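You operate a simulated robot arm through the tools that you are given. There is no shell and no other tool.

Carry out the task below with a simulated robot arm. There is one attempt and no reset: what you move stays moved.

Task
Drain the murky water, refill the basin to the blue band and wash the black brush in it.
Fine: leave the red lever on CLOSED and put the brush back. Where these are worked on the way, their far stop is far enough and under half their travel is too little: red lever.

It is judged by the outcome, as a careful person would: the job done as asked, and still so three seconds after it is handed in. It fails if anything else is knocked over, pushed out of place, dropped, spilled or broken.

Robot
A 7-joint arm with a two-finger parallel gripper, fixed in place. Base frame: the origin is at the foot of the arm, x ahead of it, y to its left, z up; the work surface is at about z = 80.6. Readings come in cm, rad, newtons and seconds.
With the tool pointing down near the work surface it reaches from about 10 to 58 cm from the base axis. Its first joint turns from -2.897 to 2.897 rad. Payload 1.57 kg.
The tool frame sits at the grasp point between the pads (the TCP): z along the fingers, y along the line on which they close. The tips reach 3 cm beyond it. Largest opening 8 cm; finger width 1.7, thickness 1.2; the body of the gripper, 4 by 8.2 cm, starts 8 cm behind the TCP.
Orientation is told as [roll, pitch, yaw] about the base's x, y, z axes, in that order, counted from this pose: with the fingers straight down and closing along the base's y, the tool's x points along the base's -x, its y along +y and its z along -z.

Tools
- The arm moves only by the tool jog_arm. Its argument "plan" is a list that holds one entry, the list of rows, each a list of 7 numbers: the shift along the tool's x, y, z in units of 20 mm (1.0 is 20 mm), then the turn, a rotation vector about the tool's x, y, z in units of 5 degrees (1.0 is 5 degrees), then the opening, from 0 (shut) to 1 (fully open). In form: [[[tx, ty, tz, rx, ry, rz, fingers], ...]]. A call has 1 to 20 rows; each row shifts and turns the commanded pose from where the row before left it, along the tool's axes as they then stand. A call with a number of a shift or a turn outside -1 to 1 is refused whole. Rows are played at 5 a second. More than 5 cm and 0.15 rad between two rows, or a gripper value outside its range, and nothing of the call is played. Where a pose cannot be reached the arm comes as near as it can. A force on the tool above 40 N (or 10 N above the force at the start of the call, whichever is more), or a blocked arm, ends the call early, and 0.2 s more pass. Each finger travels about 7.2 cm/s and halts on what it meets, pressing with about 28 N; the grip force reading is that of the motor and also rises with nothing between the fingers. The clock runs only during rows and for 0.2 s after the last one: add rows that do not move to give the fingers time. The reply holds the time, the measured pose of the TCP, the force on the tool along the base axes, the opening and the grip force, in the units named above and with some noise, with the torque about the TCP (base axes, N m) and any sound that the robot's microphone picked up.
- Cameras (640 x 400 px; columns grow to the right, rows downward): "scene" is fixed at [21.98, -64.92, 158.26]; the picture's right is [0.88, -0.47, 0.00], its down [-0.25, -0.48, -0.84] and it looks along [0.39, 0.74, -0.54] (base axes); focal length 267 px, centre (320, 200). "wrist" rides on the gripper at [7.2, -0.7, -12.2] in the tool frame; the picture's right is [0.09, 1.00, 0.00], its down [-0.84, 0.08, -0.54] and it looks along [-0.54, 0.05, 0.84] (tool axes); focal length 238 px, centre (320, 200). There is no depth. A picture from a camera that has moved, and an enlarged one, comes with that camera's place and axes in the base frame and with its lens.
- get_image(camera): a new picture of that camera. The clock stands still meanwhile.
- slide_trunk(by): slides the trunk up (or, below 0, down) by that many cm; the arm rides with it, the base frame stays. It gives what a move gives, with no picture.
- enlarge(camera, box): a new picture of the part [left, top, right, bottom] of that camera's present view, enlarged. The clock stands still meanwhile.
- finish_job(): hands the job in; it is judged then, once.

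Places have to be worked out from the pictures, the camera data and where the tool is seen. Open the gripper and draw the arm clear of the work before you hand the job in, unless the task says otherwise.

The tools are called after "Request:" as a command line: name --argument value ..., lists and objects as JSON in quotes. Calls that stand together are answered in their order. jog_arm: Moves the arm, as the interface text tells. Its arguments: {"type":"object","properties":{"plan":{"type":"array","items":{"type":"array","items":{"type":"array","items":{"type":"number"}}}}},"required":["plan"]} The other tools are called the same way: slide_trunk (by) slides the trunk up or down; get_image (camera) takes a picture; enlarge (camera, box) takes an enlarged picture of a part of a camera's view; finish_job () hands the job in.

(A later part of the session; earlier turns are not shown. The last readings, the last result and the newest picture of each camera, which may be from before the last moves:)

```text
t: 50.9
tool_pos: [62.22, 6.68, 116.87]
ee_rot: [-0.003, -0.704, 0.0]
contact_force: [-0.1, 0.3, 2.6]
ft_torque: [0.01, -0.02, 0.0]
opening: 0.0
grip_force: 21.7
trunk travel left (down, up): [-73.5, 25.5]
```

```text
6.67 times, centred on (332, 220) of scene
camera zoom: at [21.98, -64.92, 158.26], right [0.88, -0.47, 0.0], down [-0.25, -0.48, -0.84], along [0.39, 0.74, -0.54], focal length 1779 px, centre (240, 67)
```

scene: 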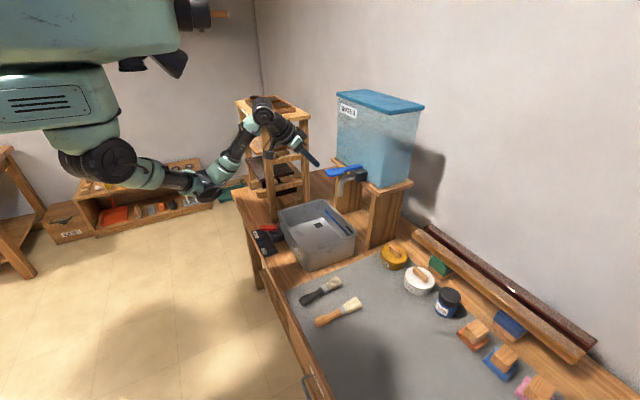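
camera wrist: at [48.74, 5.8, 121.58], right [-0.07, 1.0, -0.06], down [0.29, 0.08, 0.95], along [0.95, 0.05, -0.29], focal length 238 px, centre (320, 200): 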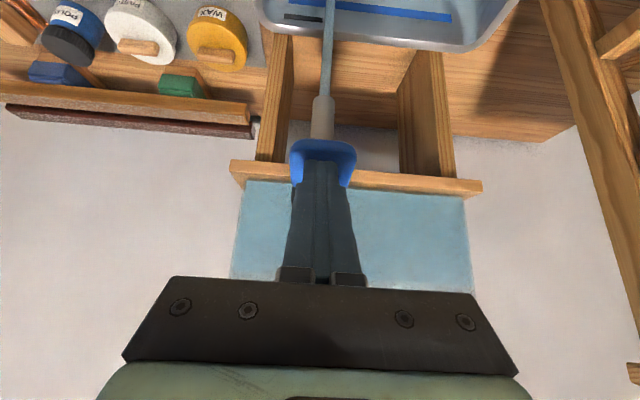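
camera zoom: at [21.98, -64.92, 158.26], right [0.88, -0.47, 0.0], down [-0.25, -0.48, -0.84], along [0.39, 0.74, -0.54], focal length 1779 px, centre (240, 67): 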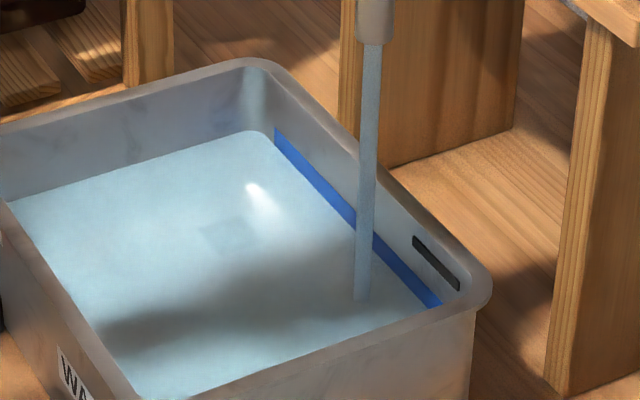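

The water has just reached the band's lower edge. I hold 1.2 s more and then lift off the paddle so the level ends within the band.

Request:
jog_arm --plan '[[[0, 0, 0, 0, 0, 0, 0], [0, 0, 0, 0, 0, 0, 0], [0, 0, 0, 0, 0, 0, 0], [0, 0, 0, 0, 0, 0, 0], [0, 0, 0, 0, 0, 0, 0], [0, 0, 0, 0, 0, 0, 0], [-0.32, 0, -0.38, 0, 0, 0, 0], [-0.32, 0, -0.38, 0, 0, 0, 0], [-0.32, 0, -0.38, 0, 0, 0, 0], [-0.32, 0, -0.38, 0, 0, 0, 0], [0, 0, 0, 0, 0, 0, 0]]]'

Request:
enlarge --camera "scene" --box '[300, 190, 364, 250]'

Request:
enlarge --camera "scene" --box '[280, 120, 400, 220]'

Request:
get_image --camera "wrist"

```text
t: 53.3
tool_pos: [62.18, 6.65, 120.85]
ee_rot: [-0.002, -0.7, 0.0]
contact_force: [0.2, 0.1, -0.2]
ft_torque: [-0.03, 0.0, -0.02]
opening: 0.0
grip_force: 20.9
trunk travel left (down, up): [-73.5, 25.5]
```

```text
6.67 times, centred on (332, 220) of scene
camera zoom: at [21.98, -64.92, 158.26], right [0.88, -0.47, 0.0], down [-0.25, -0.48, -0.84], along [0.39, 0.74, -0.54], focal length 1779 px, centre (240, 67)
```

zoom: 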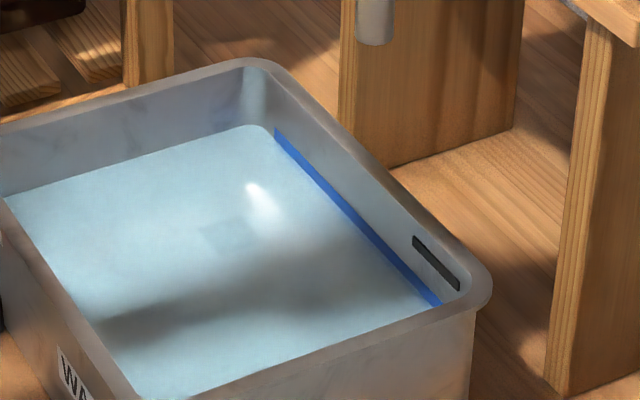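

```text
4.00 times, centred on (340, 170) of scene
camera zoom: at [21.98, -64.92, 158.26], right [0.88, -0.47, 0.0], down [-0.25, -0.48, -0.84], along [0.39, 0.74, -0.54], focal length 1068 px, centre (240, 320)
```

zoom: 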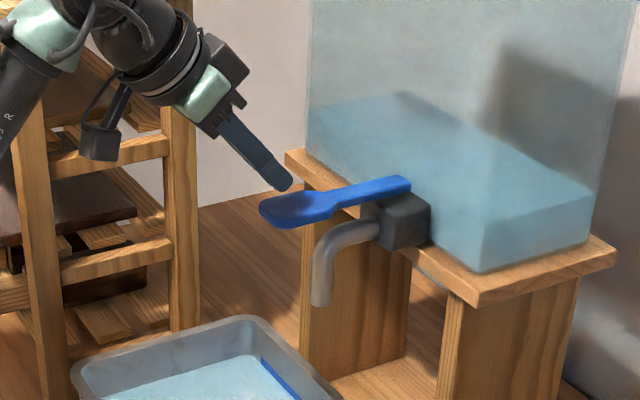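

```text
taken
camera wrist: at [48.8, 5.81, 125.57], right [-0.07, 1.0, -0.06], down [0.29, 0.08, 0.95], along [0.95, 0.05, -0.29], focal length 238 px, centre (320, 200)
```

wrist: 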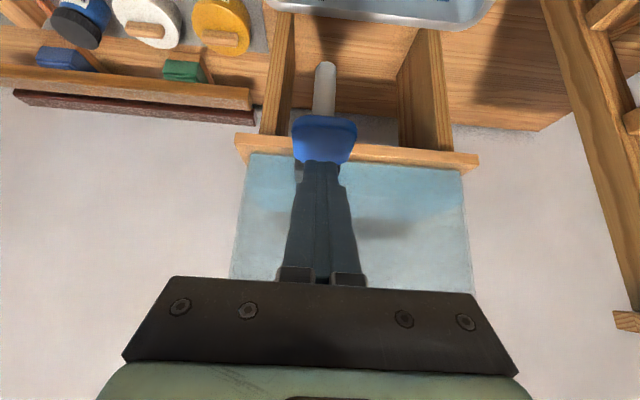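

The paddle sprang back, the flow stopped and the level sits at mid-band. I retreat from the tap, then swing over to the brushes with the gripper opened.

Request:
jog_arm --plan '[[[0.9, 0, -0.8, 0, 0, 0, 0], [0.9, 0, -0.8, 0, 0, 0, 0], [0.9, 0, -0.8, 0, 0, 0, 0], [0.9, 0, -0.8, 0, 0, 0, 0], [0.9, 0, -0.8, 0, 0, 0, 0], [0.9, 0, -0.8, 0, 0, 0, 0], [0.9, 0, -0.8, 0, 0, 0, 0], [0.9, 0, -0.8, 0, 0, 0, 0], [0, -1, 0, 0, 0, 0, 0], [0, -1, 0, 0, 0, 0, 0], [0, -1, 0, 0, 0, 0, 0], [0, -1, 0, 0, 0, 0, 0], [0, -1, 0, 0, 0, 0, 0], [0, -1, 0, 0, 0, 0, 0.5], [0, -1, 0, 0, 0, 0, 1], [0, -1, 0, 0, 0, 0, 1], [0, -1, 0, 0, 0, 0, 1], [0, -0.5, 0, 0, 0, 0, 1], [0, 0, 0, 0, 0, 0, 1]]]'

Request:
get_image --camera "wrist"

Request:
get_image --camera "scene"

```text
t: 57.3
tool_pos: [43.36, -12.26, 121.42]
ee_rot: [-0.001, -0.701, 0.001]
contact_force: [-0.6, -0.2, 0.6]
ft_torque: [0.0, 0.0, 0.0]
opening: 8.0
grip_force: 0.0
out of reach, approached as far as the arm can: row 10
trunk travel left (down, up): [-73.5, 25.5]
```

```text
taken
camera wrist: at [29.98, -13.08, 126.09], right [-0.07, 1.0, -0.06], down [0.29, 0.08, 0.95], along [0.95, 0.05, -0.29], focal length 238 px, centre (320, 200)
```

wrist: 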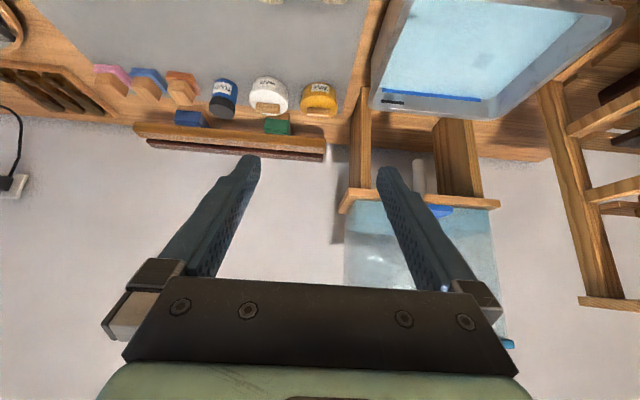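

```text
taken
```

scene: 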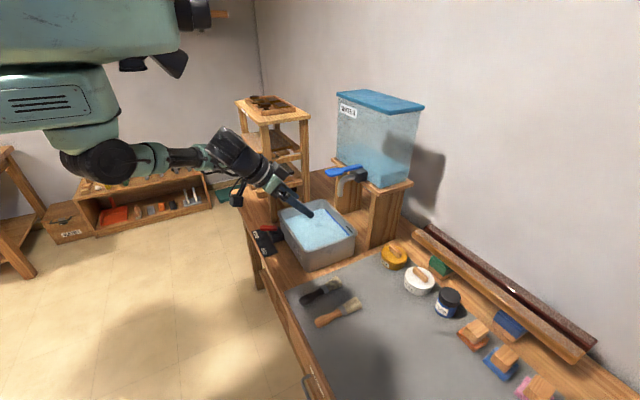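

I level the tool again so the wrist camera looks down at the brushes, for a precise position.

Request:
jog_arm --plan '[[[0, 0, 0, 0, 1, 0, 1], [0, 0, 0, 0, 1, 0, 1], [0, 0, 0, 0, 1, 0, 1], [0, 0, 0, 0, 1, 0, 1], [0, 0, 0, 0, 1, 0, 1], [0, 0, 0, 0, 1, 0, 1], [0, 0, 0, 0, 1, 0, 1], [0, 0, 0, 0, 1, 0, 1], [0, 0, 0, 0, 0, 0, 1]]]'

Request:
slide_trunk --by -18

Request:
get_image --camera "wrist"

Request:
enlarge --camera "scene" --box '[280, 260, 400, 335]'

```text
t: 59.3
tool_pos: [43.21, -12.33, 121.32]
ee_rot: [-0.001, -0.001, 0.001]
contact_force: [0.1, -0.6, -0.2]
ft_torque: [-0.03, 0.03, 0.0]
opening: 8.02
grip_force: 0.0
trunk travel left (down, up): [-73.5, 25.5]
```

```text
t: 61.3
tool_pos: [43.22, -12.34, 103.4]
ee_rot: [-0.002, -0.004, 0.001]
contact_force: [-1.1, 1.0, 0.0]
ft_torque: [0.01, 0.02, -0.03]
opening: 7.98
grip_force: 0.1
trunk travel left (down, up): [-55.5, 43.5]
```

```text
taken
camera wrist: at [35.96, -13.13, 115.58], right [-0.09, 1.0, 0.0], down [0.84, 0.08, 0.54], along [0.54, 0.05, -0.84], focal length 238 px, centre (320, 200)
```

wrist: 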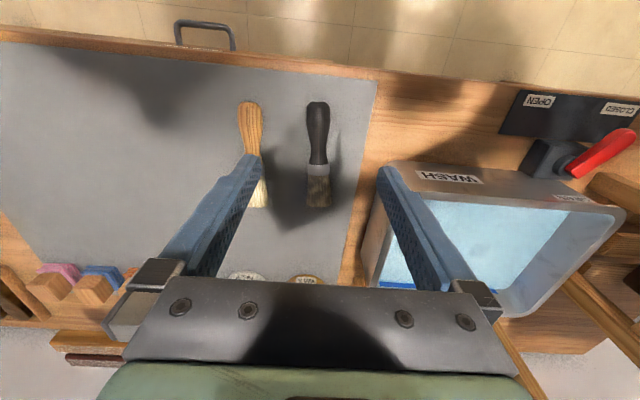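

```text
5.33 times, centred on (340, 298) of scene
camera zoom: at [21.98, -64.92, 158.26], right [0.88, -0.47, 0.0], down [-0.25, -0.48, -0.84], along [0.39, 0.74, -0.54], focal length 1423 px, centre (213, -320)
```

zoom: 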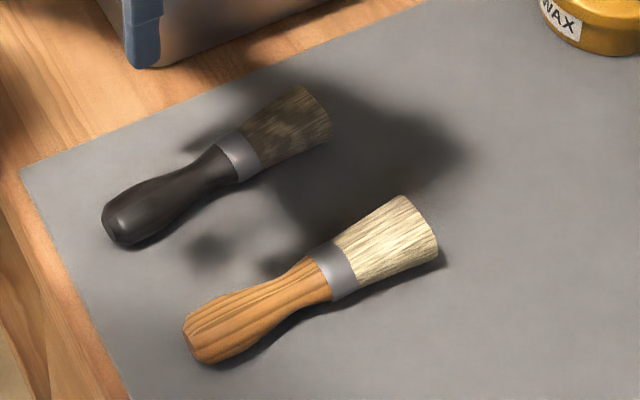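

I enlarge the wrist view of the black brush to measure its axis and widths.

Request:
enlarge --camera "wrist" --box '[230, 80, 400, 230]'

```text
2.67 times, centred on (315, 155) of wrist
camera zoom: at [35.96, -13.13, 115.58], right [-0.09, 1.0, 0.0], down [0.84, 0.08, 0.54], along [0.54, 0.05, -0.84], focal length 636 px, centre (333, 320)
```

zoom: 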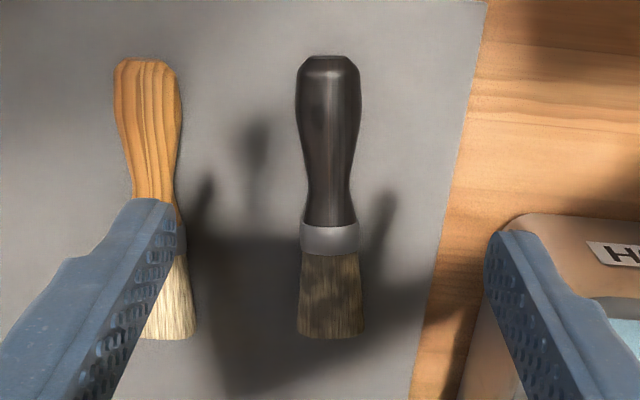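

The black brush's axis runs from about (42.2, −12.8) to (59.2, −11.1), yaw about 5.8°, with a waist 2.5 cm wide near x 48.6. I yaw the tool to match and tilt it 35° forward, so that later levelling the tool will dip the bristles.

Request:
jog_arm --plan '[[[0, 0, 0, 0, 0, -0.58, 0.75], [0, 0, 0, 0, 0, -0.58, 0.75], [0, 0, 0, 0, -1, 0, 0.75], [0, 0, 0, 0, -1, 0, 0.75], [0, 0, 0, 0, -1, 0, 0.75], [0, 0, 0, 0, -1, 0, 0.75], [0, 0, 0, 0, -1, 0, 0.75], [0, 0, 0, 0, -1, 0, 0.75], [0, 0, 0, 0, -1, 0, 0.75], [0, 0, 0, 0, 0, 0, 0.75]]]'

Request:
jog_arm --plan '[[[0.285, -0.02, 0.823, 0, 0, 0, 0.75], [0.285, -0.02, 0.823, 0, 0, 0, 0.75], [0.285, -0.02, 0.823, 0, 0, 0, 0.75], [0.285, -0.02, 0.823, 0, 0, 0, 0.75], [0.285, -0.02, 0.823, 0, 0, 0, 0.75], [0.285, -0.02, 0.823, 0, 0, 0, 0.75], [0.285, -0.02, 0.823, 0, 0, 0, 0.75], [0, 0, 0, 0, 0, 0, 0.75]]]'

Request:
get_image --camera "wrist"

Request:
enlarge --camera "scene" --box '[260, 220, 400, 335]'

```text
t: 63.5
tool_pos: [43.15, -12.33, 103.29]
ee_rot: [-0.003, -0.612, 0.104]
contact_force: [-0.2, 0.4, -0.2]
ft_torque: [0.0, 0.02, 0.02]
opening: 6.01
grip_force: 0.0
trunk travel left (down, up): [-55.5, 43.5]
```

```text
t: 65.3
tool_pos: [46.67, -12.26, 91.66]
ee_rot: [-0.002, -0.614, 0.103]
contact_force: [0.3, -0.2, 0.4]
ft_torque: [0.01, -0.01, -0.01]
opening: 5.99
grip_force: 0.1
trunk travel left (down, up): [-55.5, 43.5]
```

```text
taken
camera wrist: at [33.86, -14.4, 97.5], right [-0.18, 0.98, -0.05], down [0.36, 0.12, 0.92], along [0.92, 0.14, -0.38], focal length 238 px, centre (320, 200)
```

wrist: 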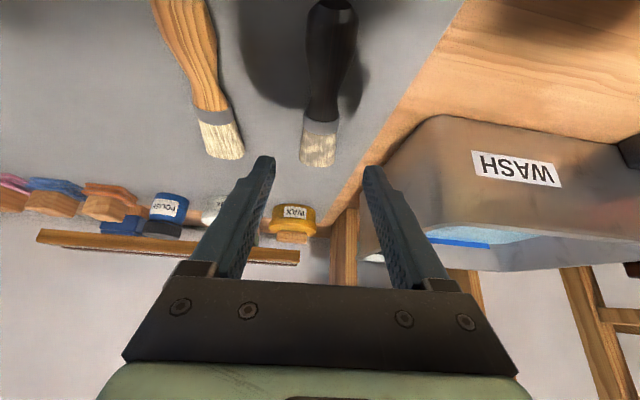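

```text
3.48 times, centred on (330, 278) of scene
camera zoom: at [21.98, -64.92, 158.26], right [0.88, -0.47, 0.0], down [-0.25, -0.48, -0.84], along [0.39, 0.74, -0.54], focal length 928 px, centre (285, -70)
```

zoom: 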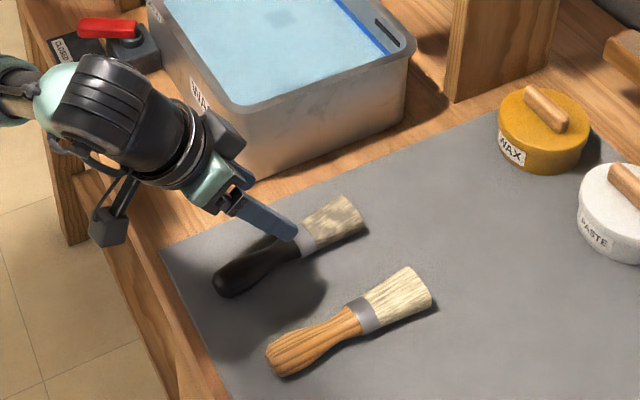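

The fingers straddle the brush's waist line correctly. I descend vertically to just above final depth.

Request:
jog_arm --plan '[[[0.37, -0.01, 0.59, 0, 0, 0, 0.75], [0.37, -0.01, 0.59, 0, 0, 0, 0.75], [0.37, -0.01, 0.59, 0, 0, 0, 0.75], [0.37, -0.01, 0.59, 0, 0, 0, 0.75], [0.3, -0.01, 0.48, 0, 0, 0, 0.75], [0, 0, 0, 0, 0, 0, 0.75]]]'

Request:
get_image --camera "wrist"

Request:
enlarge --camera "scene" --box '[280, 250, 376, 320]'

```text
t: 66.7
tool_pos: [46.95, -12.46, 85.02]
ee_rot: [-0.004, -0.615, 0.102]
contact_force: [-0.2, -0.2, -0.3]
ft_torque: [0.03, 0.0, 0.0]
opening: 6.0
grip_force: 0.1
trunk travel left (down, up): [-55.5, 43.5]
```

```text
taken
camera wrist: at [34.21, -14.44, 90.84], right [-0.18, 0.98, -0.05], down [0.36, 0.12, 0.93], along [0.92, 0.14, -0.38], focal length 238 px, centre (320, 200)
```

wrist: 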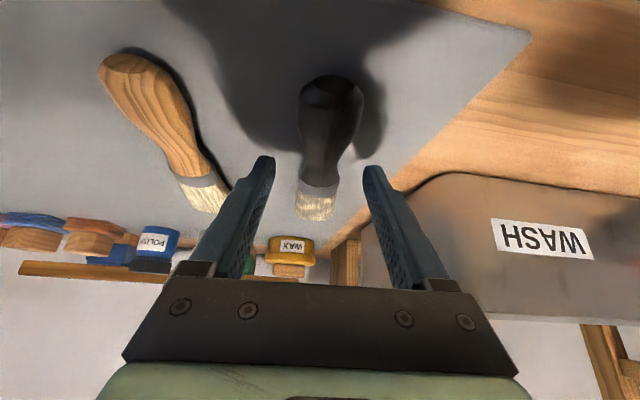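

```text
5.71 times, centred on (328, 285) of scene
camera zoom: at [21.98, -64.92, 158.26], right [0.88, -0.47, 0.0], down [-0.25, -0.48, -0.84], along [0.39, 0.74, -0.54], focal length 1525 px, centre (274, -286)
```

zoom: 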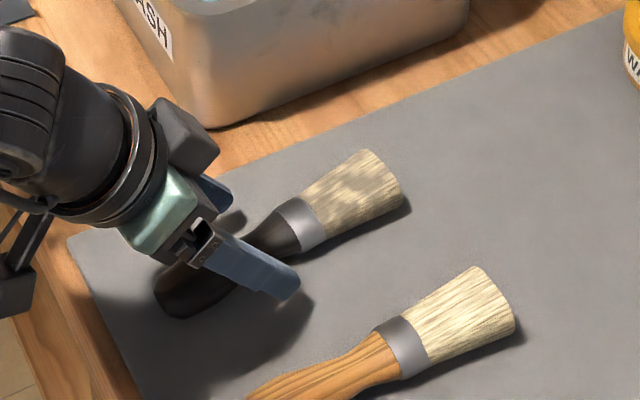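

The fingers are around the waist with about 1 cm left to go. I descend 1 cm in small steps, watching the force for mat contact.

Request:
jog_arm --plan '[[[0.09, 0, 0.145, 0, 0, 0, 0.75], [0.09, 0, 0.145, 0, 0, 0, 0.75], [0.09, 0, 0.145, 0, 0, 0, 0.75], [0, 0, 0, 0, 0, 0, 0.75]]]'

Request:
enlarge --camera "scene" --box '[280, 250, 376, 320]'

```text
t: 67.7
tool_pos: [47.05, -12.38, 83.85]
ee_rot: [-0.001, -0.613, 0.102]
contact_force: [1.1, -0.1, 0.5]
ft_torque: [-0.03, 0.02, 0.03]
opening: 5.97
grip_force: 0.1
trunk travel left (down, up): [-55.5, 43.5]
```

```text
5.71 times, centred on (328, 285) of scene
camera zoom: at [21.98, -64.92, 158.26], right [0.88, -0.47, 0.0], down [-0.25, -0.48, -0.84], along [0.39, 0.74, -0.54], focal length 1525 px, centre (274, -286)
```

zoom: 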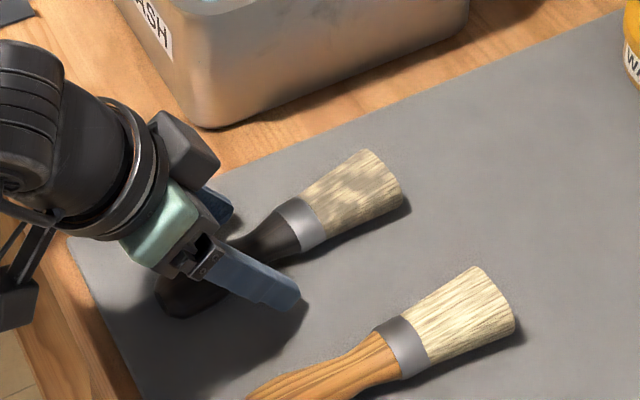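

No mat contact yet and the fingers sit around the waist. I close the gripper on the handle.

Request:
jog_arm --plan '[[[0, 0, 0, 0, 0, 0, 0.5], [0, 0, 0, 0, 0, 0, 0.4], [0, 0, 0, 0, 0, 0, 0.3], [0, 0, 0, 0, 0, 0, 0.15], [0, 0, 0, 0, 0, 0, 0], [0, 0, 0, 0, 0, 0, 0], [0, 0, 0, 0, 0, 0, 0]]]'

Request:
enlarge --camera "scene" --box '[280, 250, 376, 320]'

Request:
get_image --camera "wrist"

```text
t: 69.3
tool_pos: [47.1, -12.45, 83.95]
ee_rot: [-0.002, -0.613, 0.103]
contact_force: [0.0, -1.0, 0.4]
ft_torque: [0.04, -0.03, 0.02]
opening: 3.1
grip_force: 27.3
trunk travel left (down, up): [-55.5, 43.5]
```

```text
5.71 times, centred on (328, 285) of scene
camera zoom: at [21.98, -64.92, 158.26], right [0.88, -0.47, 0.0], down [-0.25, -0.48, -0.84], along [0.39, 0.74, -0.54], focal length 1525 px, centre (274, -286)
```

zoom: 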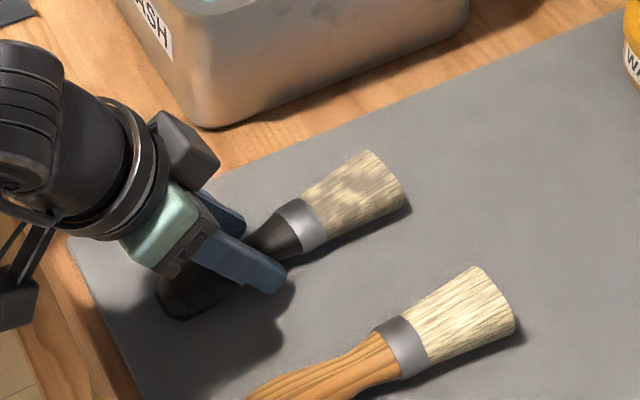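

```text
taken
camera wrist: at [34.22, -14.47, 89.84], right [-0.18, 0.98, -0.05], down [0.36, 0.12, 0.92], along [0.92, 0.14, -0.38], focal length 238 px, centre (320, 200)
```

wrist: 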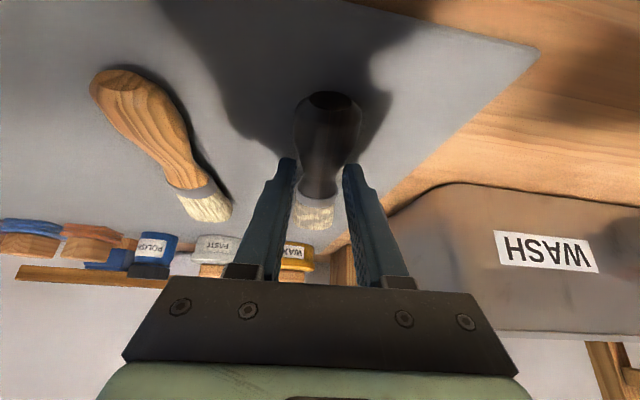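

The brush is gripped at a 3.1 cm width with 27 N. I note this grasp pose (47.1, −12.4, 83.9) and lift straight up to verify the hold.

Request:
jog_arm --plan '[[[-0.15, 0, -0.21, 0, 0, 0, 0], [-0.287, 0, -0.41, 0, 0, 0, 0], [-0.287, 0, -0.41, 0, 0, 0, 0], [-0.287, 0, -0.41, 0, 0, 0, 0], [-0.287, 0, -0.41, 0, 0, 0, 0], [-0.287, 0, -0.41, 0, 0, 0, 0], [0, 0, 0, 0, 0, 0, 0]]]'

Request:
enlarge --camera "scene" --box '[270, 230, 376, 310]'

Request:
get_image --camera "wrist"

```text
t: 70.9
tool_pos: [47.11, -12.38, 89.41]
ee_rot: [-0.002, -0.613, 0.103]
contact_force: [-0.4, 0.4, -0.6]
ft_torque: [-0.01, 0.02, 0.0]
opening: 3.12
grip_force: 28.1
trunk travel left (down, up): [-55.5, 43.5]
```

```text
5.00 times, centred on (323, 270) of scene
camera zoom: at [21.98, -64.92, 158.26], right [0.88, -0.47, 0.0], down [-0.25, -0.48, -0.84], along [0.39, 0.74, -0.54], focal length 1334 px, centre (305, -150)
```

zoom: 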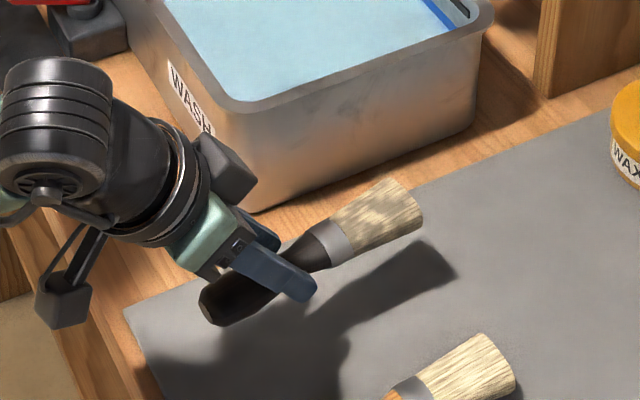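

```text
taken
camera wrist: at [34.3, -14.47, 95.32], right [-0.18, 0.98, -0.05], down [0.36, 0.12, 0.92], along [0.91, 0.14, -0.38], focal length 238 px, centre (320, 200)
```

wrist: 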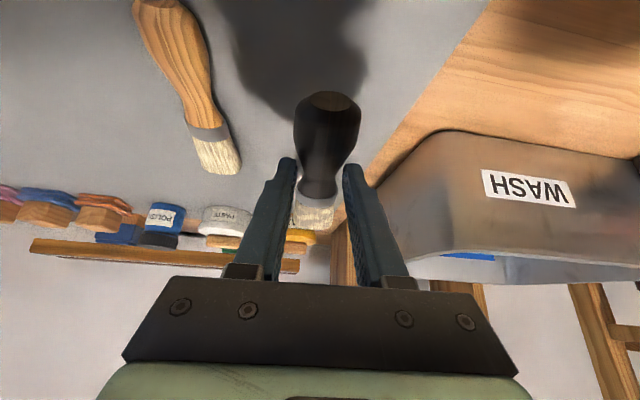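

The brush is held level and firm. I raise the trunk, then bring the tool upright, which tilts the bristles down 35°.

Request:
slide_trunk --by 18

Request:
jog_arm --plan '[[[0, 0, 0, 0, 1, 0, 0], [0, 0, 0, 0, 1, 0, 0], [0, 0, 0, 0, 1, 0, 0], [0, 0, 0, 0, 1, 0, 0], [0, 0, 0, 0, 1, 0, 0], [0, 0, 0, 0, 1, 0, 0], [0, 0, 0, 0, 1, 0, 0], [0, 0, 0, 0, 0, 0, 0]]]'

Request:
get_image --camera "scene"

Request:
get_image --camera "wrist"

```text
t: 72.9
tool_pos: [47.11, -12.45, 107.44]
ee_rot: [-0.002, -0.612, 0.103]
contact_force: [0.1, -0.3, -0.8]
ft_torque: [0.0, -0.02, -0.03]
opening: 3.12
grip_force: 27.9
trunk travel left (down, up): [-73.5, 25.5]
```

```text
t: 74.7
tool_pos: [46.98, -12.45, 107.58]
ee_rot: [-0.001, -0.001, 0.103]
contact_force: [-0.6, -0.7, -0.3]
ft_torque: [-0.01, 0.02, -0.01]
opening: 3.12
grip_force: 27.9
trunk travel left (down, up): [-73.5, 25.5]
```

```text
taken
```

scene: 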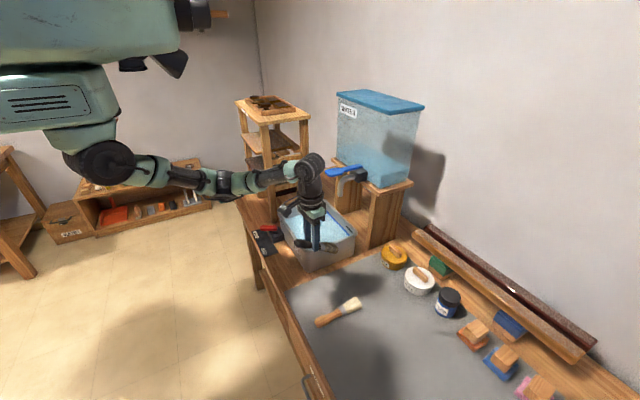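

```text
taken
camera wrist: at [39.93, -13.91, 119.72], right [-0.19, 0.98, 0.0], down [0.82, 0.16, 0.54], along [0.53, 0.1, -0.84], focal length 238 px, centre (320, 200)
```

wrist: 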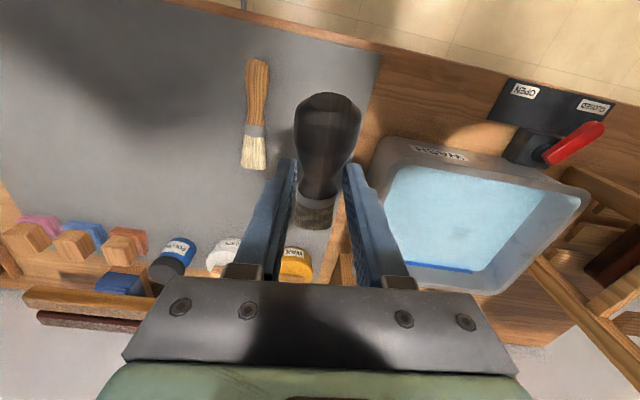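

The bristles now point down-forward at 35°. At this height everything clears the rim, so I cross over to y 16 first, away from tap and paddle.

Request:
jog_arm --plan '[[[-0.098, 0.943, 0, 0, 0, 0, 0], [-0.098, 0.943, 0, 0, 0, 0, 0], [-0.098, 0.943, 0, 0, 0, 0, 0], [-0.098, 0.943, 0, 0, 0, 0, 0], [-0.098, 0.943, 0, 0, 0, 0, 0], [-0.098, 0.943, 0, 0, 0, 0, 0], [-0.098, 0.943, 0, 0, 0, 0, 0], [-0.098, 0.943, 0, 0, 0, 0, 0], [-0.098, 0.943, 0, 0, 0, 0, 0], [-0.098, 0.943, 0, 0, 0, 0, 0], [-0.098, 0.943, 0, 0, 0, 0, 0], [-0.098, 0.943, 0, 0, 0, 0, 0], [-0.098, 0.943, 0, 0, 0, 0, 0], [-0.098, 0.943, 0, 0, 0, 0, 0], [-0.098, 0.943, 0, 0, 0, 0, 0], [0, 0, 0, 0, 0, 0, 0]]]'

Request:
jog_arm --plan '[[[-0.87, -0.09, 0, 0, 0, 0, 0], [-0.87, -0.09, 0, 0, 0, 0, 0], [-0.87, -0.09, 0, 0, 0, 0, 0], [-0.87, -0.09, 0, 0, 0, 0, 0], [0, 0, 0, 0, 0, 0, 0]]]'

Request:
get_image --camera "scene"

Request:
get_image --camera "wrist"

```text
t: 78.1
tool_pos: [47.17, 16.26, 107.41]
ee_rot: [0.001, -0.001, 0.103]
contact_force: [-0.3, 0.0, -0.3]
ft_torque: [0.0, 0.0, 0.01]
opening: 3.1
grip_force: 27.6
trunk travel left (down, up): [-73.5, 25.5]
```

```text
t: 79.3
tool_pos: [54.03, 16.15, 107.46]
ee_rot: [-0.003, -0.002, 0.102]
contact_force: [0.1, 0.6, -0.2]
ft_torque: [-0.03, -0.03, 0.03]
opening: 3.07
grip_force: 27.8
trunk travel left (down, up): [-73.5, 25.5]
```

```text
taken
```

scene: 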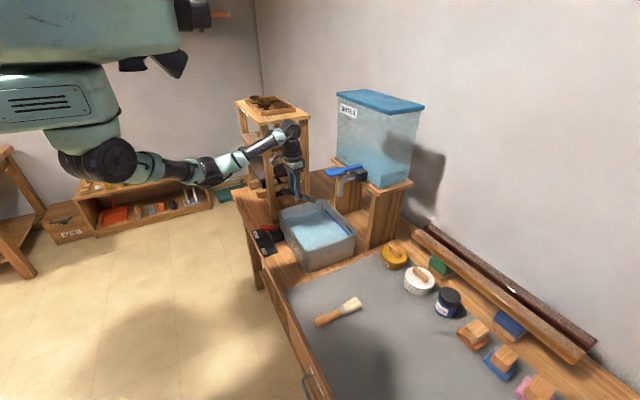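

```text
taken
camera wrist: at [46.93, 14.66, 119.64], right [-0.19, 0.98, 0.0], down [0.82, 0.16, 0.54], along [0.53, 0.1, -0.84], focal length 238 px, centre (320, 200)
```

wrist: 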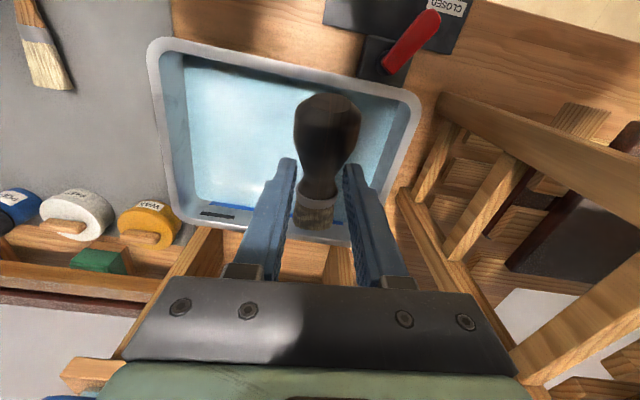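

The brush is inside the basin's outline with the near rim about 3 cm behind the fingers. I lower until the bristles start entering the water and check.

Request:
jog_arm --plan '[[[0, 0, 0.9, 0, 0, 0, 0], [0, 0, 0.9, 0, 0, 0, 0], [0, 0, 0.9, 0, 0, 0, 0], [0, 0, 0.9, 0, 0, 0, 0], [0, 0, 0.8, 0, 0, 0, 0], [0, 0, 0.7, 0, 0, 0, 0], [0, 0, 0.5, 0, 0, 0, 0], [0, 0, 0.5, 0, 0, 0, 0], [0, 0, 0.5, 0, 0, 0, 0], [0, 0, 0, 0, 0, 0, 0]]]'

Request:
enlarge --camera "scene" --box '[260, 170, 380, 270]'

Request:
get_image --camera "wrist"

```text
t: 81.5
tool_pos: [54.3, 16.28, 94.23]
ee_rot: [-0.004, 0.0, 0.104]
contact_force: [0.3, -0.5, -1.4]
ft_torque: [0.0, 0.0, 0.02]
opening: 3.1
grip_force: 27.9
trunk travel left (down, up): [-73.5, 25.5]
```

```text
4.00 times, centred on (320, 220) of scene
camera zoom: at [21.98, -64.92, 158.26], right [0.88, -0.47, 0.0], down [-0.25, -0.48, -0.84], along [0.39, 0.74, -0.54], focal length 1068 px, centre (320, 120)
```

zoom: 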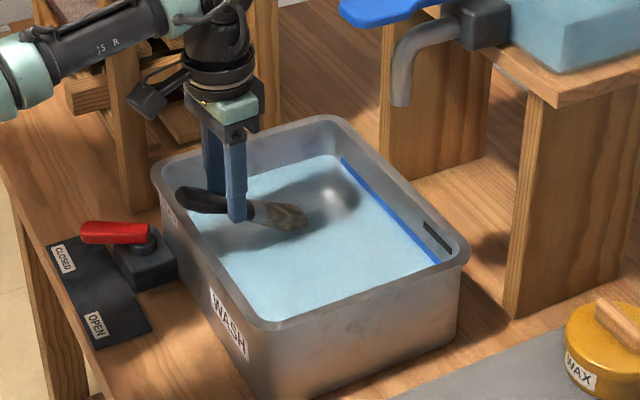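

```text
taken
camera wrist: at [47.08, 14.7, 106.45], right [-0.19, 0.98, 0.0], down [0.82, 0.16, 0.54], along [0.53, 0.1, -0.84], focal length 238 px, centre (320, 200)
```

wrist: 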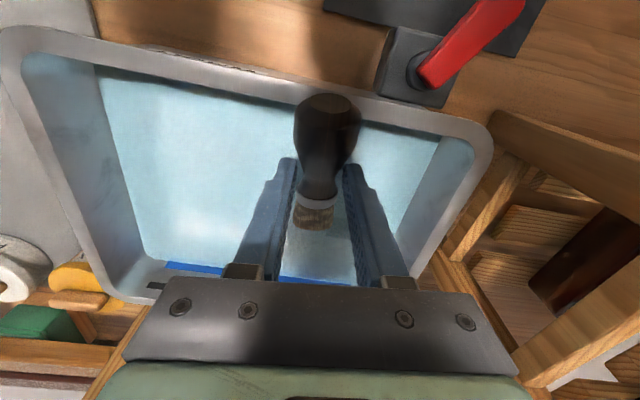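

The bristle tip is about at the water surface. I lower another 2.4 cm slowly, watching the force for any touch of rim or floor.

Request:
jog_arm --plan '[[[-0.2, 0, 0.3, 0, 0, 0, 0], [-0.2, 0, 0.3, 0, 0, 0, 0], [0, 0, 0.3, 0, 0, 0, 0], [0, 0, 0.3, 0, 0, 0, 0], [0, 0, 0, 0, 0, 0, 0]]]'

Request:
enlarge --camera "scene" --box '[270, 190, 360, 265]'

Request:
get_image --camera "wrist"

```text
t: 82.7
tool_pos: [55.14, 16.3, 91.98]
ee_rot: [0.0, -0.008, 0.103]
contact_force: [6.5, -0.7, 12.9]
ft_torque: [0.16, 0.62, -0.05]
opening: 3.13
grip_force: 27.9
trunk travel left (down, up): [-73.5, 25.5]
```

```text
5.33 times, centred on (315, 228) of scene
camera zoom: at [21.98, -64.92, 158.26], right [0.88, -0.47, 0.0], down [-0.25, -0.48, -0.84], along [0.39, 0.74, -0.54], focal length 1423 px, centre (347, 53)
```

zoom: 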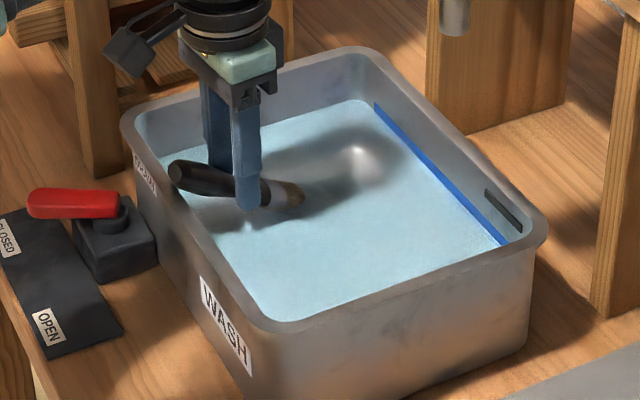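

```text
taken
camera wrist: at [47.9, 14.74, 104.15], right [-0.19, 0.98, 0.0], down [0.82, 0.16, 0.55], along [0.54, 0.11, -0.84], focal length 238 px, centre (320, 200)
```

wrist: 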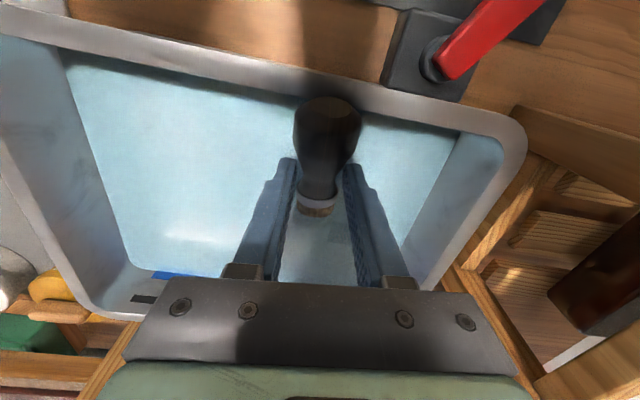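

The torque sign shows the handle's end is resting on the near rim, not the bristles on the floor. I lift 1 cm at once and pitch the brush 7.5° steeper to clear the rim.

Request:
jog_arm --plan '[[[0, 0, -0.5, 0, 0, 0, 0], [0, 0, -0.3, 0, 0, 0, 0], [0, 0, 0, 0, 0.75, 0, 0], [0, 0, 0, 0, 0.75, 0, 0], [0, 0, 0, 0, 0, 0, 0]]]'

Request:
enlarge --camera "scene" --box '[270, 190, 360, 265]'

```text
t: 83.9
tool_pos: [54.99, 16.13, 93.36]
ee_rot: [-0.002, 0.13, 0.104]
contact_force: [0.2, 0.1, 0.2]
ft_torque: [0.0, 0.03, 0.02]
opening: 3.12
grip_force: 27.8
trunk travel left (down, up): [-73.5, 25.5]
```

```text
5.33 times, centred on (315, 228) of scene
camera zoom: at [21.98, -64.92, 158.26], right [0.88, -0.47, 0.0], down [-0.25, -0.48, -0.84], along [0.39, 0.74, -0.54], focal length 1423 px, centre (347, 53)
```

zoom: 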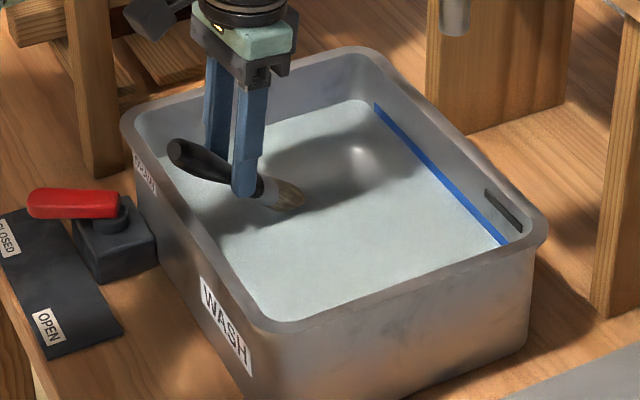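

The water is already greying and the bristles look cleaner, and all contact is gone. I lower 0.5 cm and stroke the brush side to side in the water, well clear of the walls.

Request:
jog_arm --plan '[[[-0.03, 0, 0.25, 0, 0, 0, 0], [0, -0.5, 0, 0, 0, 0, 0], [0, -0.5, 0, 0, 0, 0, 0], [0, -0.5, 0, 0, 0, 0, 0], [0, 0.5, 0, 0, 0, 0, 0], [0, 0.5, 0, 0, 0, 0, 0], [0, 0.5, 0, 0, 0, 0, 0], [0, 0.5, 0, 0, 0, 0, 0], [0, 0.5, 0, 0, 0, 0, 0], [0, -0.5, 0, 0, 0, 0, 0], [0, -0.5, 0, 0, 0, 0, 0], [0, -0.5, 0, 0, 0, 0, 0], [0, -0.5, 0, 0, 0, 0, 0], [0, -0.5, 0, 0, 0, 0, 0], [0, 0.5, 0, 0, 0, 0, 0], [0, 0.5, 0, 0, 0, 0, 0], [0, 0.5, 0, 0, 0, 0, 0], [0, 0, 0, 0, 0, 0, 0]]]'

Request:
enlarge --camera "scene" --box '[270, 190, 360, 265]'

Request:
get_image --camera "wrist"

```text
t: 87.7
tool_pos: [55.06, 16.1, 92.87]
ee_rot: [-0.002, 0.131, 0.104]
contact_force: [-1.0, -0.2, -0.3]
ft_torque: [-0.03, 0.0, 0.01]
opening: 3.13
grip_force: 28.2
trunk travel left (down, up): [-73.5, 25.5]
```

```text
5.33 times, centred on (315, 228) of scene
camera zoom: at [21.98, -64.92, 158.26], right [0.88, -0.47, 0.0], down [-0.25, -0.48, -0.84], along [0.39, 0.74, -0.54], focal length 1423 px, centre (347, 53)
```

zoom: 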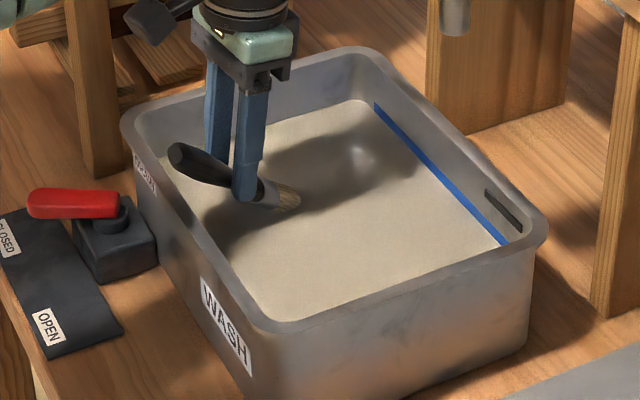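

```text
taken
camera wrist: at [49.52, 14.85, 106.05], right [-0.19, 0.98, 0.01], down [0.89, 0.17, 0.43], along [0.42, 0.09, -0.9], focal length 238 px, centre (320, 200)
```

wrist: 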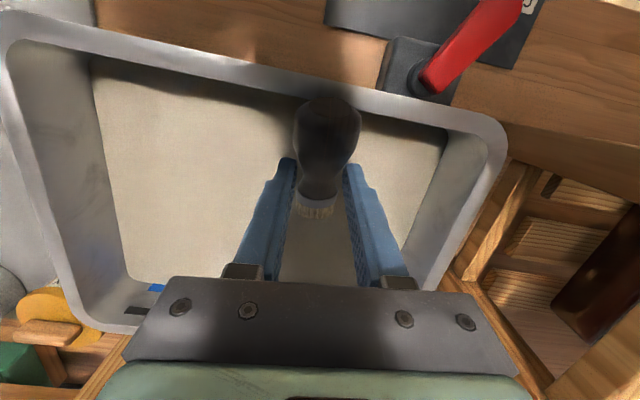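

The dirt has gone into the water. I do one more set of strokes, then lift the brush clear above the water to inspect the bristles.

Request:
jog_arm --plan '[[[0, -0.5, 0, 0, 0, 0, 0], [0, -0.5, 0, 0, 0, 0, 0], [0, -0.5, 0, 0, 0, 0, 0], [0, 0.5, 0, 0, 0, 0, 0], [0, 0.5, 0, 0, 0, 0, 0], [0, 0.5, 0, 0, 0, 0, 0], [0, 0.5, 0, 0, 0, 0, 0], [0, 0.5, 0, 0, 0, 0, 0], [0, -0.5, 0, 0, 0, 0, 0], [0, -0.5, 0, 0, 0, 0, 0], [0, 0, -0.4, 0, 0, 0, 0], [0, 0, -0.5, 0, 0, 0, 0], [0, 0, -0.6, 0, 0, 0, 0], [0, 0, -0.8, 0, 0, 0, 0], [0, 0, -0.8, 0, 0, 0, 0], [0, 0, 0, 0, 0, 0, 0], [0, 0, 0, 0, 0, 0, 0], [0, 0, 0, 0, 0, 0, 0], [0, 0, 0, 0, 0, 0, 0], [0, 0, 0, 0, 0, 0, 0]]]'

Request:
enlarge --camera "scene" --box '[270, 170, 366, 250]'

```text
t: 91.9
tool_pos: [55.75, 16.28, 99.07]
ee_rot: [-0.002, 0.128, 0.103]
contact_force: [-0.7, 0.2, -0.9]
ft_torque: [-0.02, -0.03, 0.0]
opening: 3.1
grip_force: 28.1
trunk travel left (down, up): [-73.5, 25.5]
```

```text
5.00 times, centred on (318, 210) of scene
camera zoom: at [21.98, -64.92, 158.26], right [0.88, -0.47, 0.0], down [-0.25, -0.48, -0.84], along [0.39, 0.74, -0.54], focal length 1334 px, centre (330, 150)
```

zoom: 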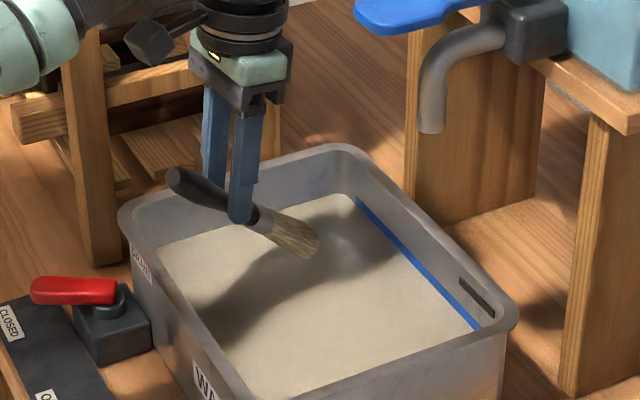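

I enlarge the bristles to check that they are clean all over.

Request:
enlarge --camera "scene" --box '[300, 195, 340, 225]'

Request:
enlarge --camera "wrist" --box '[270, 80, 370, 260]'

```text
13.33 times, centred on (320, 210) of scene
camera zoom: at [21.98, -64.92, 158.26], right [0.88, -0.47, 0.0], down [-0.25, -0.48, -0.84], along [0.39, 0.74, -0.54], focal length 3558 px, centre (320, 67)
```

zoom: 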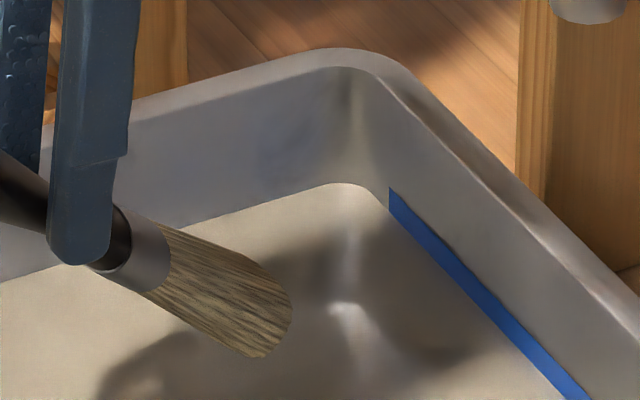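

```text
2.22 times, centred on (320, 170) of wrist
camera zoom: at [50.34, 14.98, 112.19], right [-0.19, 0.98, 0.01], down [0.89, 0.17, 0.43], along [0.42, 0.09, -0.9], focal length 530 px, centre (320, 267)
```

zoom: 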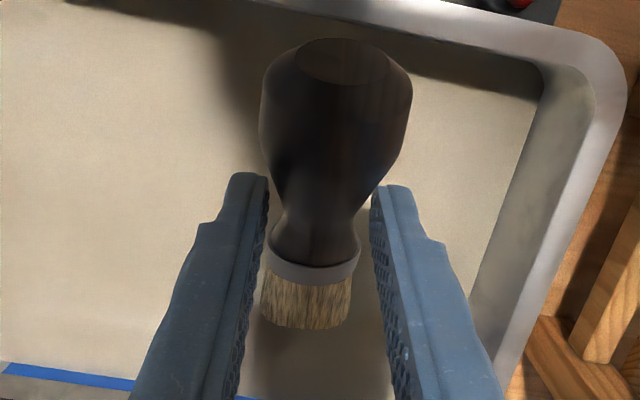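

The dark blotches are gone and the bristles look evenly clean; the level is still in the band. I return the tool upright, raise, and pull back over the near rim.

Request:
jog_arm --plan '[[[0, 0, 0, 0, -0.75, 0, 0], [0, 0, 0, 0, -0.72, 0, 0], [0, 0, -0.85, 0, 0, 0, 0], [0, 0, -0.85, 0, 0, 0, 0], [0, 0, -0.85, 0, 0, 0, 0], [0, 0, -0.85, 0, 0, 0, 0], [0, 0, -0.85, 0, 0, 0, 0], [0, 0, 0, 0, 0, 0, 0], [0, 0, 0, 0, 0, 0, 0], [0.866, 0.09, 0, 0, 0, 0, 0], [0.866, 0.09, 0, 0, 0, 0, 0], [0.866, 0.09, 0, 0, 0, 0, 0], [0.866, 0.09, 0, 0, 0, 0, 0], [0.866, 0.09, 0, 0, 0, 0, 0], [0, 0, 0, 0, 0, 0, 0]]]'

```text
t: 95.1
tool_pos: [47.03, 16.23, 107.57]
ee_rot: [-0.002, 0.0, 0.104]
contact_force: [0.4, 0.2, -0.5]
ft_torque: [-0.01, 0.02, 0.0]
opening: 3.11
grip_force: 27.8
trunk travel left (down, up): [-73.5, 25.5]
```

The pose is (47.0, 16.2, 107.6), upright as planned. I carry the brush back over to y −12.45.

Request:
jog_arm --plan '[[[0.099, -0.952, 0, 0, 0, 0, 0], [0.099, -0.952, 0, 0, 0, 0, 0], [0.099, -0.952, 0, 0, 0, 0, 0], [0.099, -0.952, 0, 0, 0, 0, 0], [0.099, -0.952, 0, 0, 0, 0, 0], [0.099, -0.952, 0, 0, 0, 0, 0], [0.099, -0.952, 0, 0, 0, 0, 0], [0.099, -0.952, 0, 0, 0, 0, 0], [0.099, -0.952, 0, 0, 0, 0, 0], [0.099, -0.952, 0, 0, 0, 0, 0], [0.099, -0.952, 0, 0, 0, 0, 0], [0.099, -0.952, 0, 0, 0, 0, 0], [0.099, -0.952, 0, 0, 0, 0, 0], [0.099, -0.952, 0, 0, 0, 0, 0], [0.099, -0.952, 0, 0, 0, 0, 0], [0, 0, 0, 0, 0, 0, 0]]]'

Request:
jog_arm --plan '[[[0, 0, 0, 0, -1, 0, 0], [0, 0, 0, 0, -1, 0, 0], [0, 0, 0, 0, -1, 0, 0], [0, 0, 0, 0, -1, 0, 0], [0, 0, 0, 0, -1, 0, 0], [0, 0, 0, 0, -1, 0, 0], [0, 0, 0, 0, -1, 0, 0], [0, 0, 0, 0, 0, 0, 0]]]'

Request:
slide_trunk --by -18

Request:
enlarge --camera "scene" --box '[270, 230, 376, 310]'

Request:
get_image --camera "wrist"

```text
t: 98.5
tool_pos: [47.03, -12.42, 107.51]
ee_rot: [-0.002, -0.001, 0.103]
contact_force: [1.1, 0.2, -1.1]
ft_torque: [-0.06, 0.07, 0.0]
opening: 3.1
grip_force: 28.2
trunk travel left (down, up): [-73.5, 25.5]
```

```text
t: 100.3
tool_pos: [47.06, -12.34, 107.62]
ee_rot: [0.0, -0.612, 0.102]
contact_force: [-0.5, 0.6, -0.4]
ft_torque: [0.01, 0.02, 0.0]
opening: 3.09
grip_force: 28.0
trunk travel left (down, up): [-73.5, 25.5]
```

```text
t: 102.3
tool_pos: [47.09, -12.35, 89.41]
ee_rot: [-0.002, -0.612, 0.103]
contact_force: [0.3, -1.1, -0.9]
ft_torque: [0.02, -0.02, 0.0]
opening: 3.06
grip_force: 28.3
trunk travel left (down, up): [-55.5, 43.5]
```

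```text
5.00 times, centred on (323, 270) of scene
camera zoom: at [21.98, -64.92, 158.26], right [0.88, -0.47, 0.0], down [-0.25, -0.48, -0.84], along [0.39, 0.74, -0.54], focal length 1334 px, centre (305, -150)
```

zoom: 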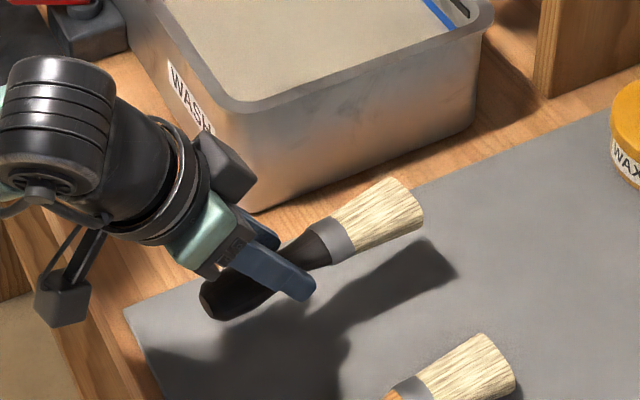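

```text
taken
camera wrist: at [34.28, -14.45, 95.46], right [-0.18, 0.98, -0.05], down [0.36, 0.12, 0.92], along [0.91, 0.14, -0.38], focal length 238 px, centre (320, 200)
```

wrist: 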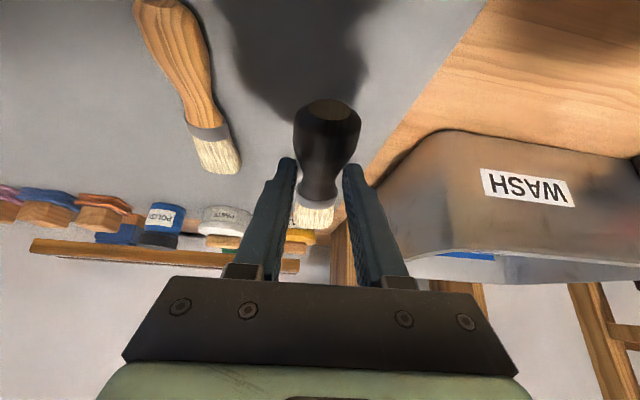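

The bristles are plainly clean now. I lower the brush back to its original place on the mat, slowing near contact.

Request:
jog_arm --plan '[[[0.287, 0, 0.41, 0, 0, 0, 0], [0.287, 0, 0.41, 0, 0, 0, 0], [0.287, 0, 0.41, 0, 0, 0, 0], [0.287, 0, 0.41, 0, 0, 0, 0], [0.14, 0, 0.2, 0, 0, 0, 0], [0.1, 0, 0.14, 0, 0, 0, 0], [0.08, 0, 0.12, 0, 0, 0, 0], [0, 0, 0, 0, 0, 0, 0]]]'

Request:
enlarge --camera "scene" --box '[280, 250, 376, 320]'

```text
t: 104.1
tool_pos: [47.13, -12.45, 84.58]
ee_rot: [0.002, -0.612, 0.102]
contact_force: [-0.4, 0.7, -0.3]
ft_torque: [-0.02, 0.02, 0.01]
opening: 3.05
grip_force: 27.9
trunk travel left (down, up): [-55.5, 43.5]
```

```text
5.71 times, centred on (328, 285) of scene
camera zoom: at [21.98, -64.92, 158.26], right [0.88, -0.47, 0.0], down [-0.25, -0.48, -0.84], along [0.39, 0.74, -0.54], focal length 1525 px, centre (274, -286)
```

zoom: 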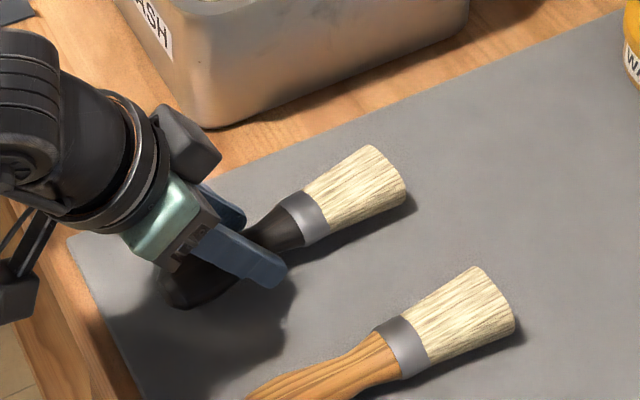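

The brush hovers about 7 mm above its resting height. I lower in 2 mm steps while watching the force.

Request:
jog_arm --plan '[[[0.058, 0, 0.082, 0, 0, 0, 0], [0.058, 0, 0.082, 0, 0, 0, 0], [0.058, 0, 0.082, 0, 0, 0, 0], [0.043, 0, 0.062, 0, 0, 0, 0], [0, 0, 0, 0, 0, 0, 0]]]'

Request:
enlarge --camera "scene" --box '[280, 250, 376, 320]'

Request:
get_image --camera "wrist"

```text
t: 105.3
tool_pos: [46.89, -12.24, 83.83]
ee_rot: [-0.002, -0.616, 0.103]
contact_force: [-0.5, -2.6, 8.1]
ft_torque: [0.13, -0.93, -0.18]
opening: 3.09
grip_force: 28.3
trunk travel left (down, up): [-55.5, 43.5]
```

```text
5.71 times, centred on (328, 285) of scene
camera zoom: at [21.98, -64.92, 158.26], right [0.88, -0.47, 0.0], down [-0.25, -0.48, -0.84], along [0.39, 0.74, -0.54], focal length 1525 px, centre (274, -286)
```

zoom: 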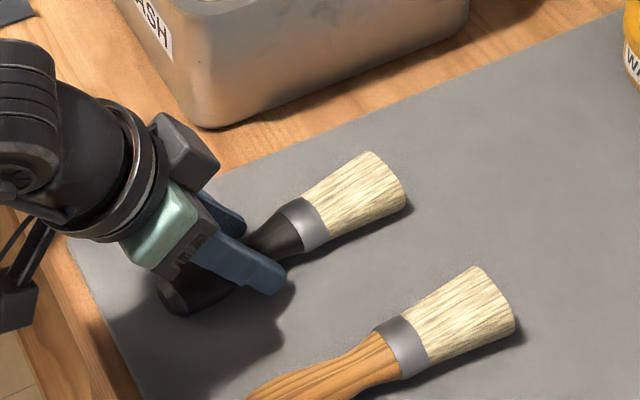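

```text
taken
camera wrist: at [34.22, -14.45, 89.67], right [-0.18, 0.98, -0.05], down [0.36, 0.12, 0.93], along [0.92, 0.14, -0.37], focal length 238 px, centre (320, 200)
```

wrist: 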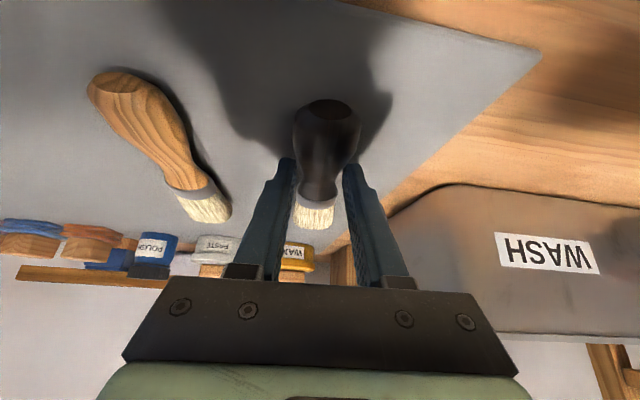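

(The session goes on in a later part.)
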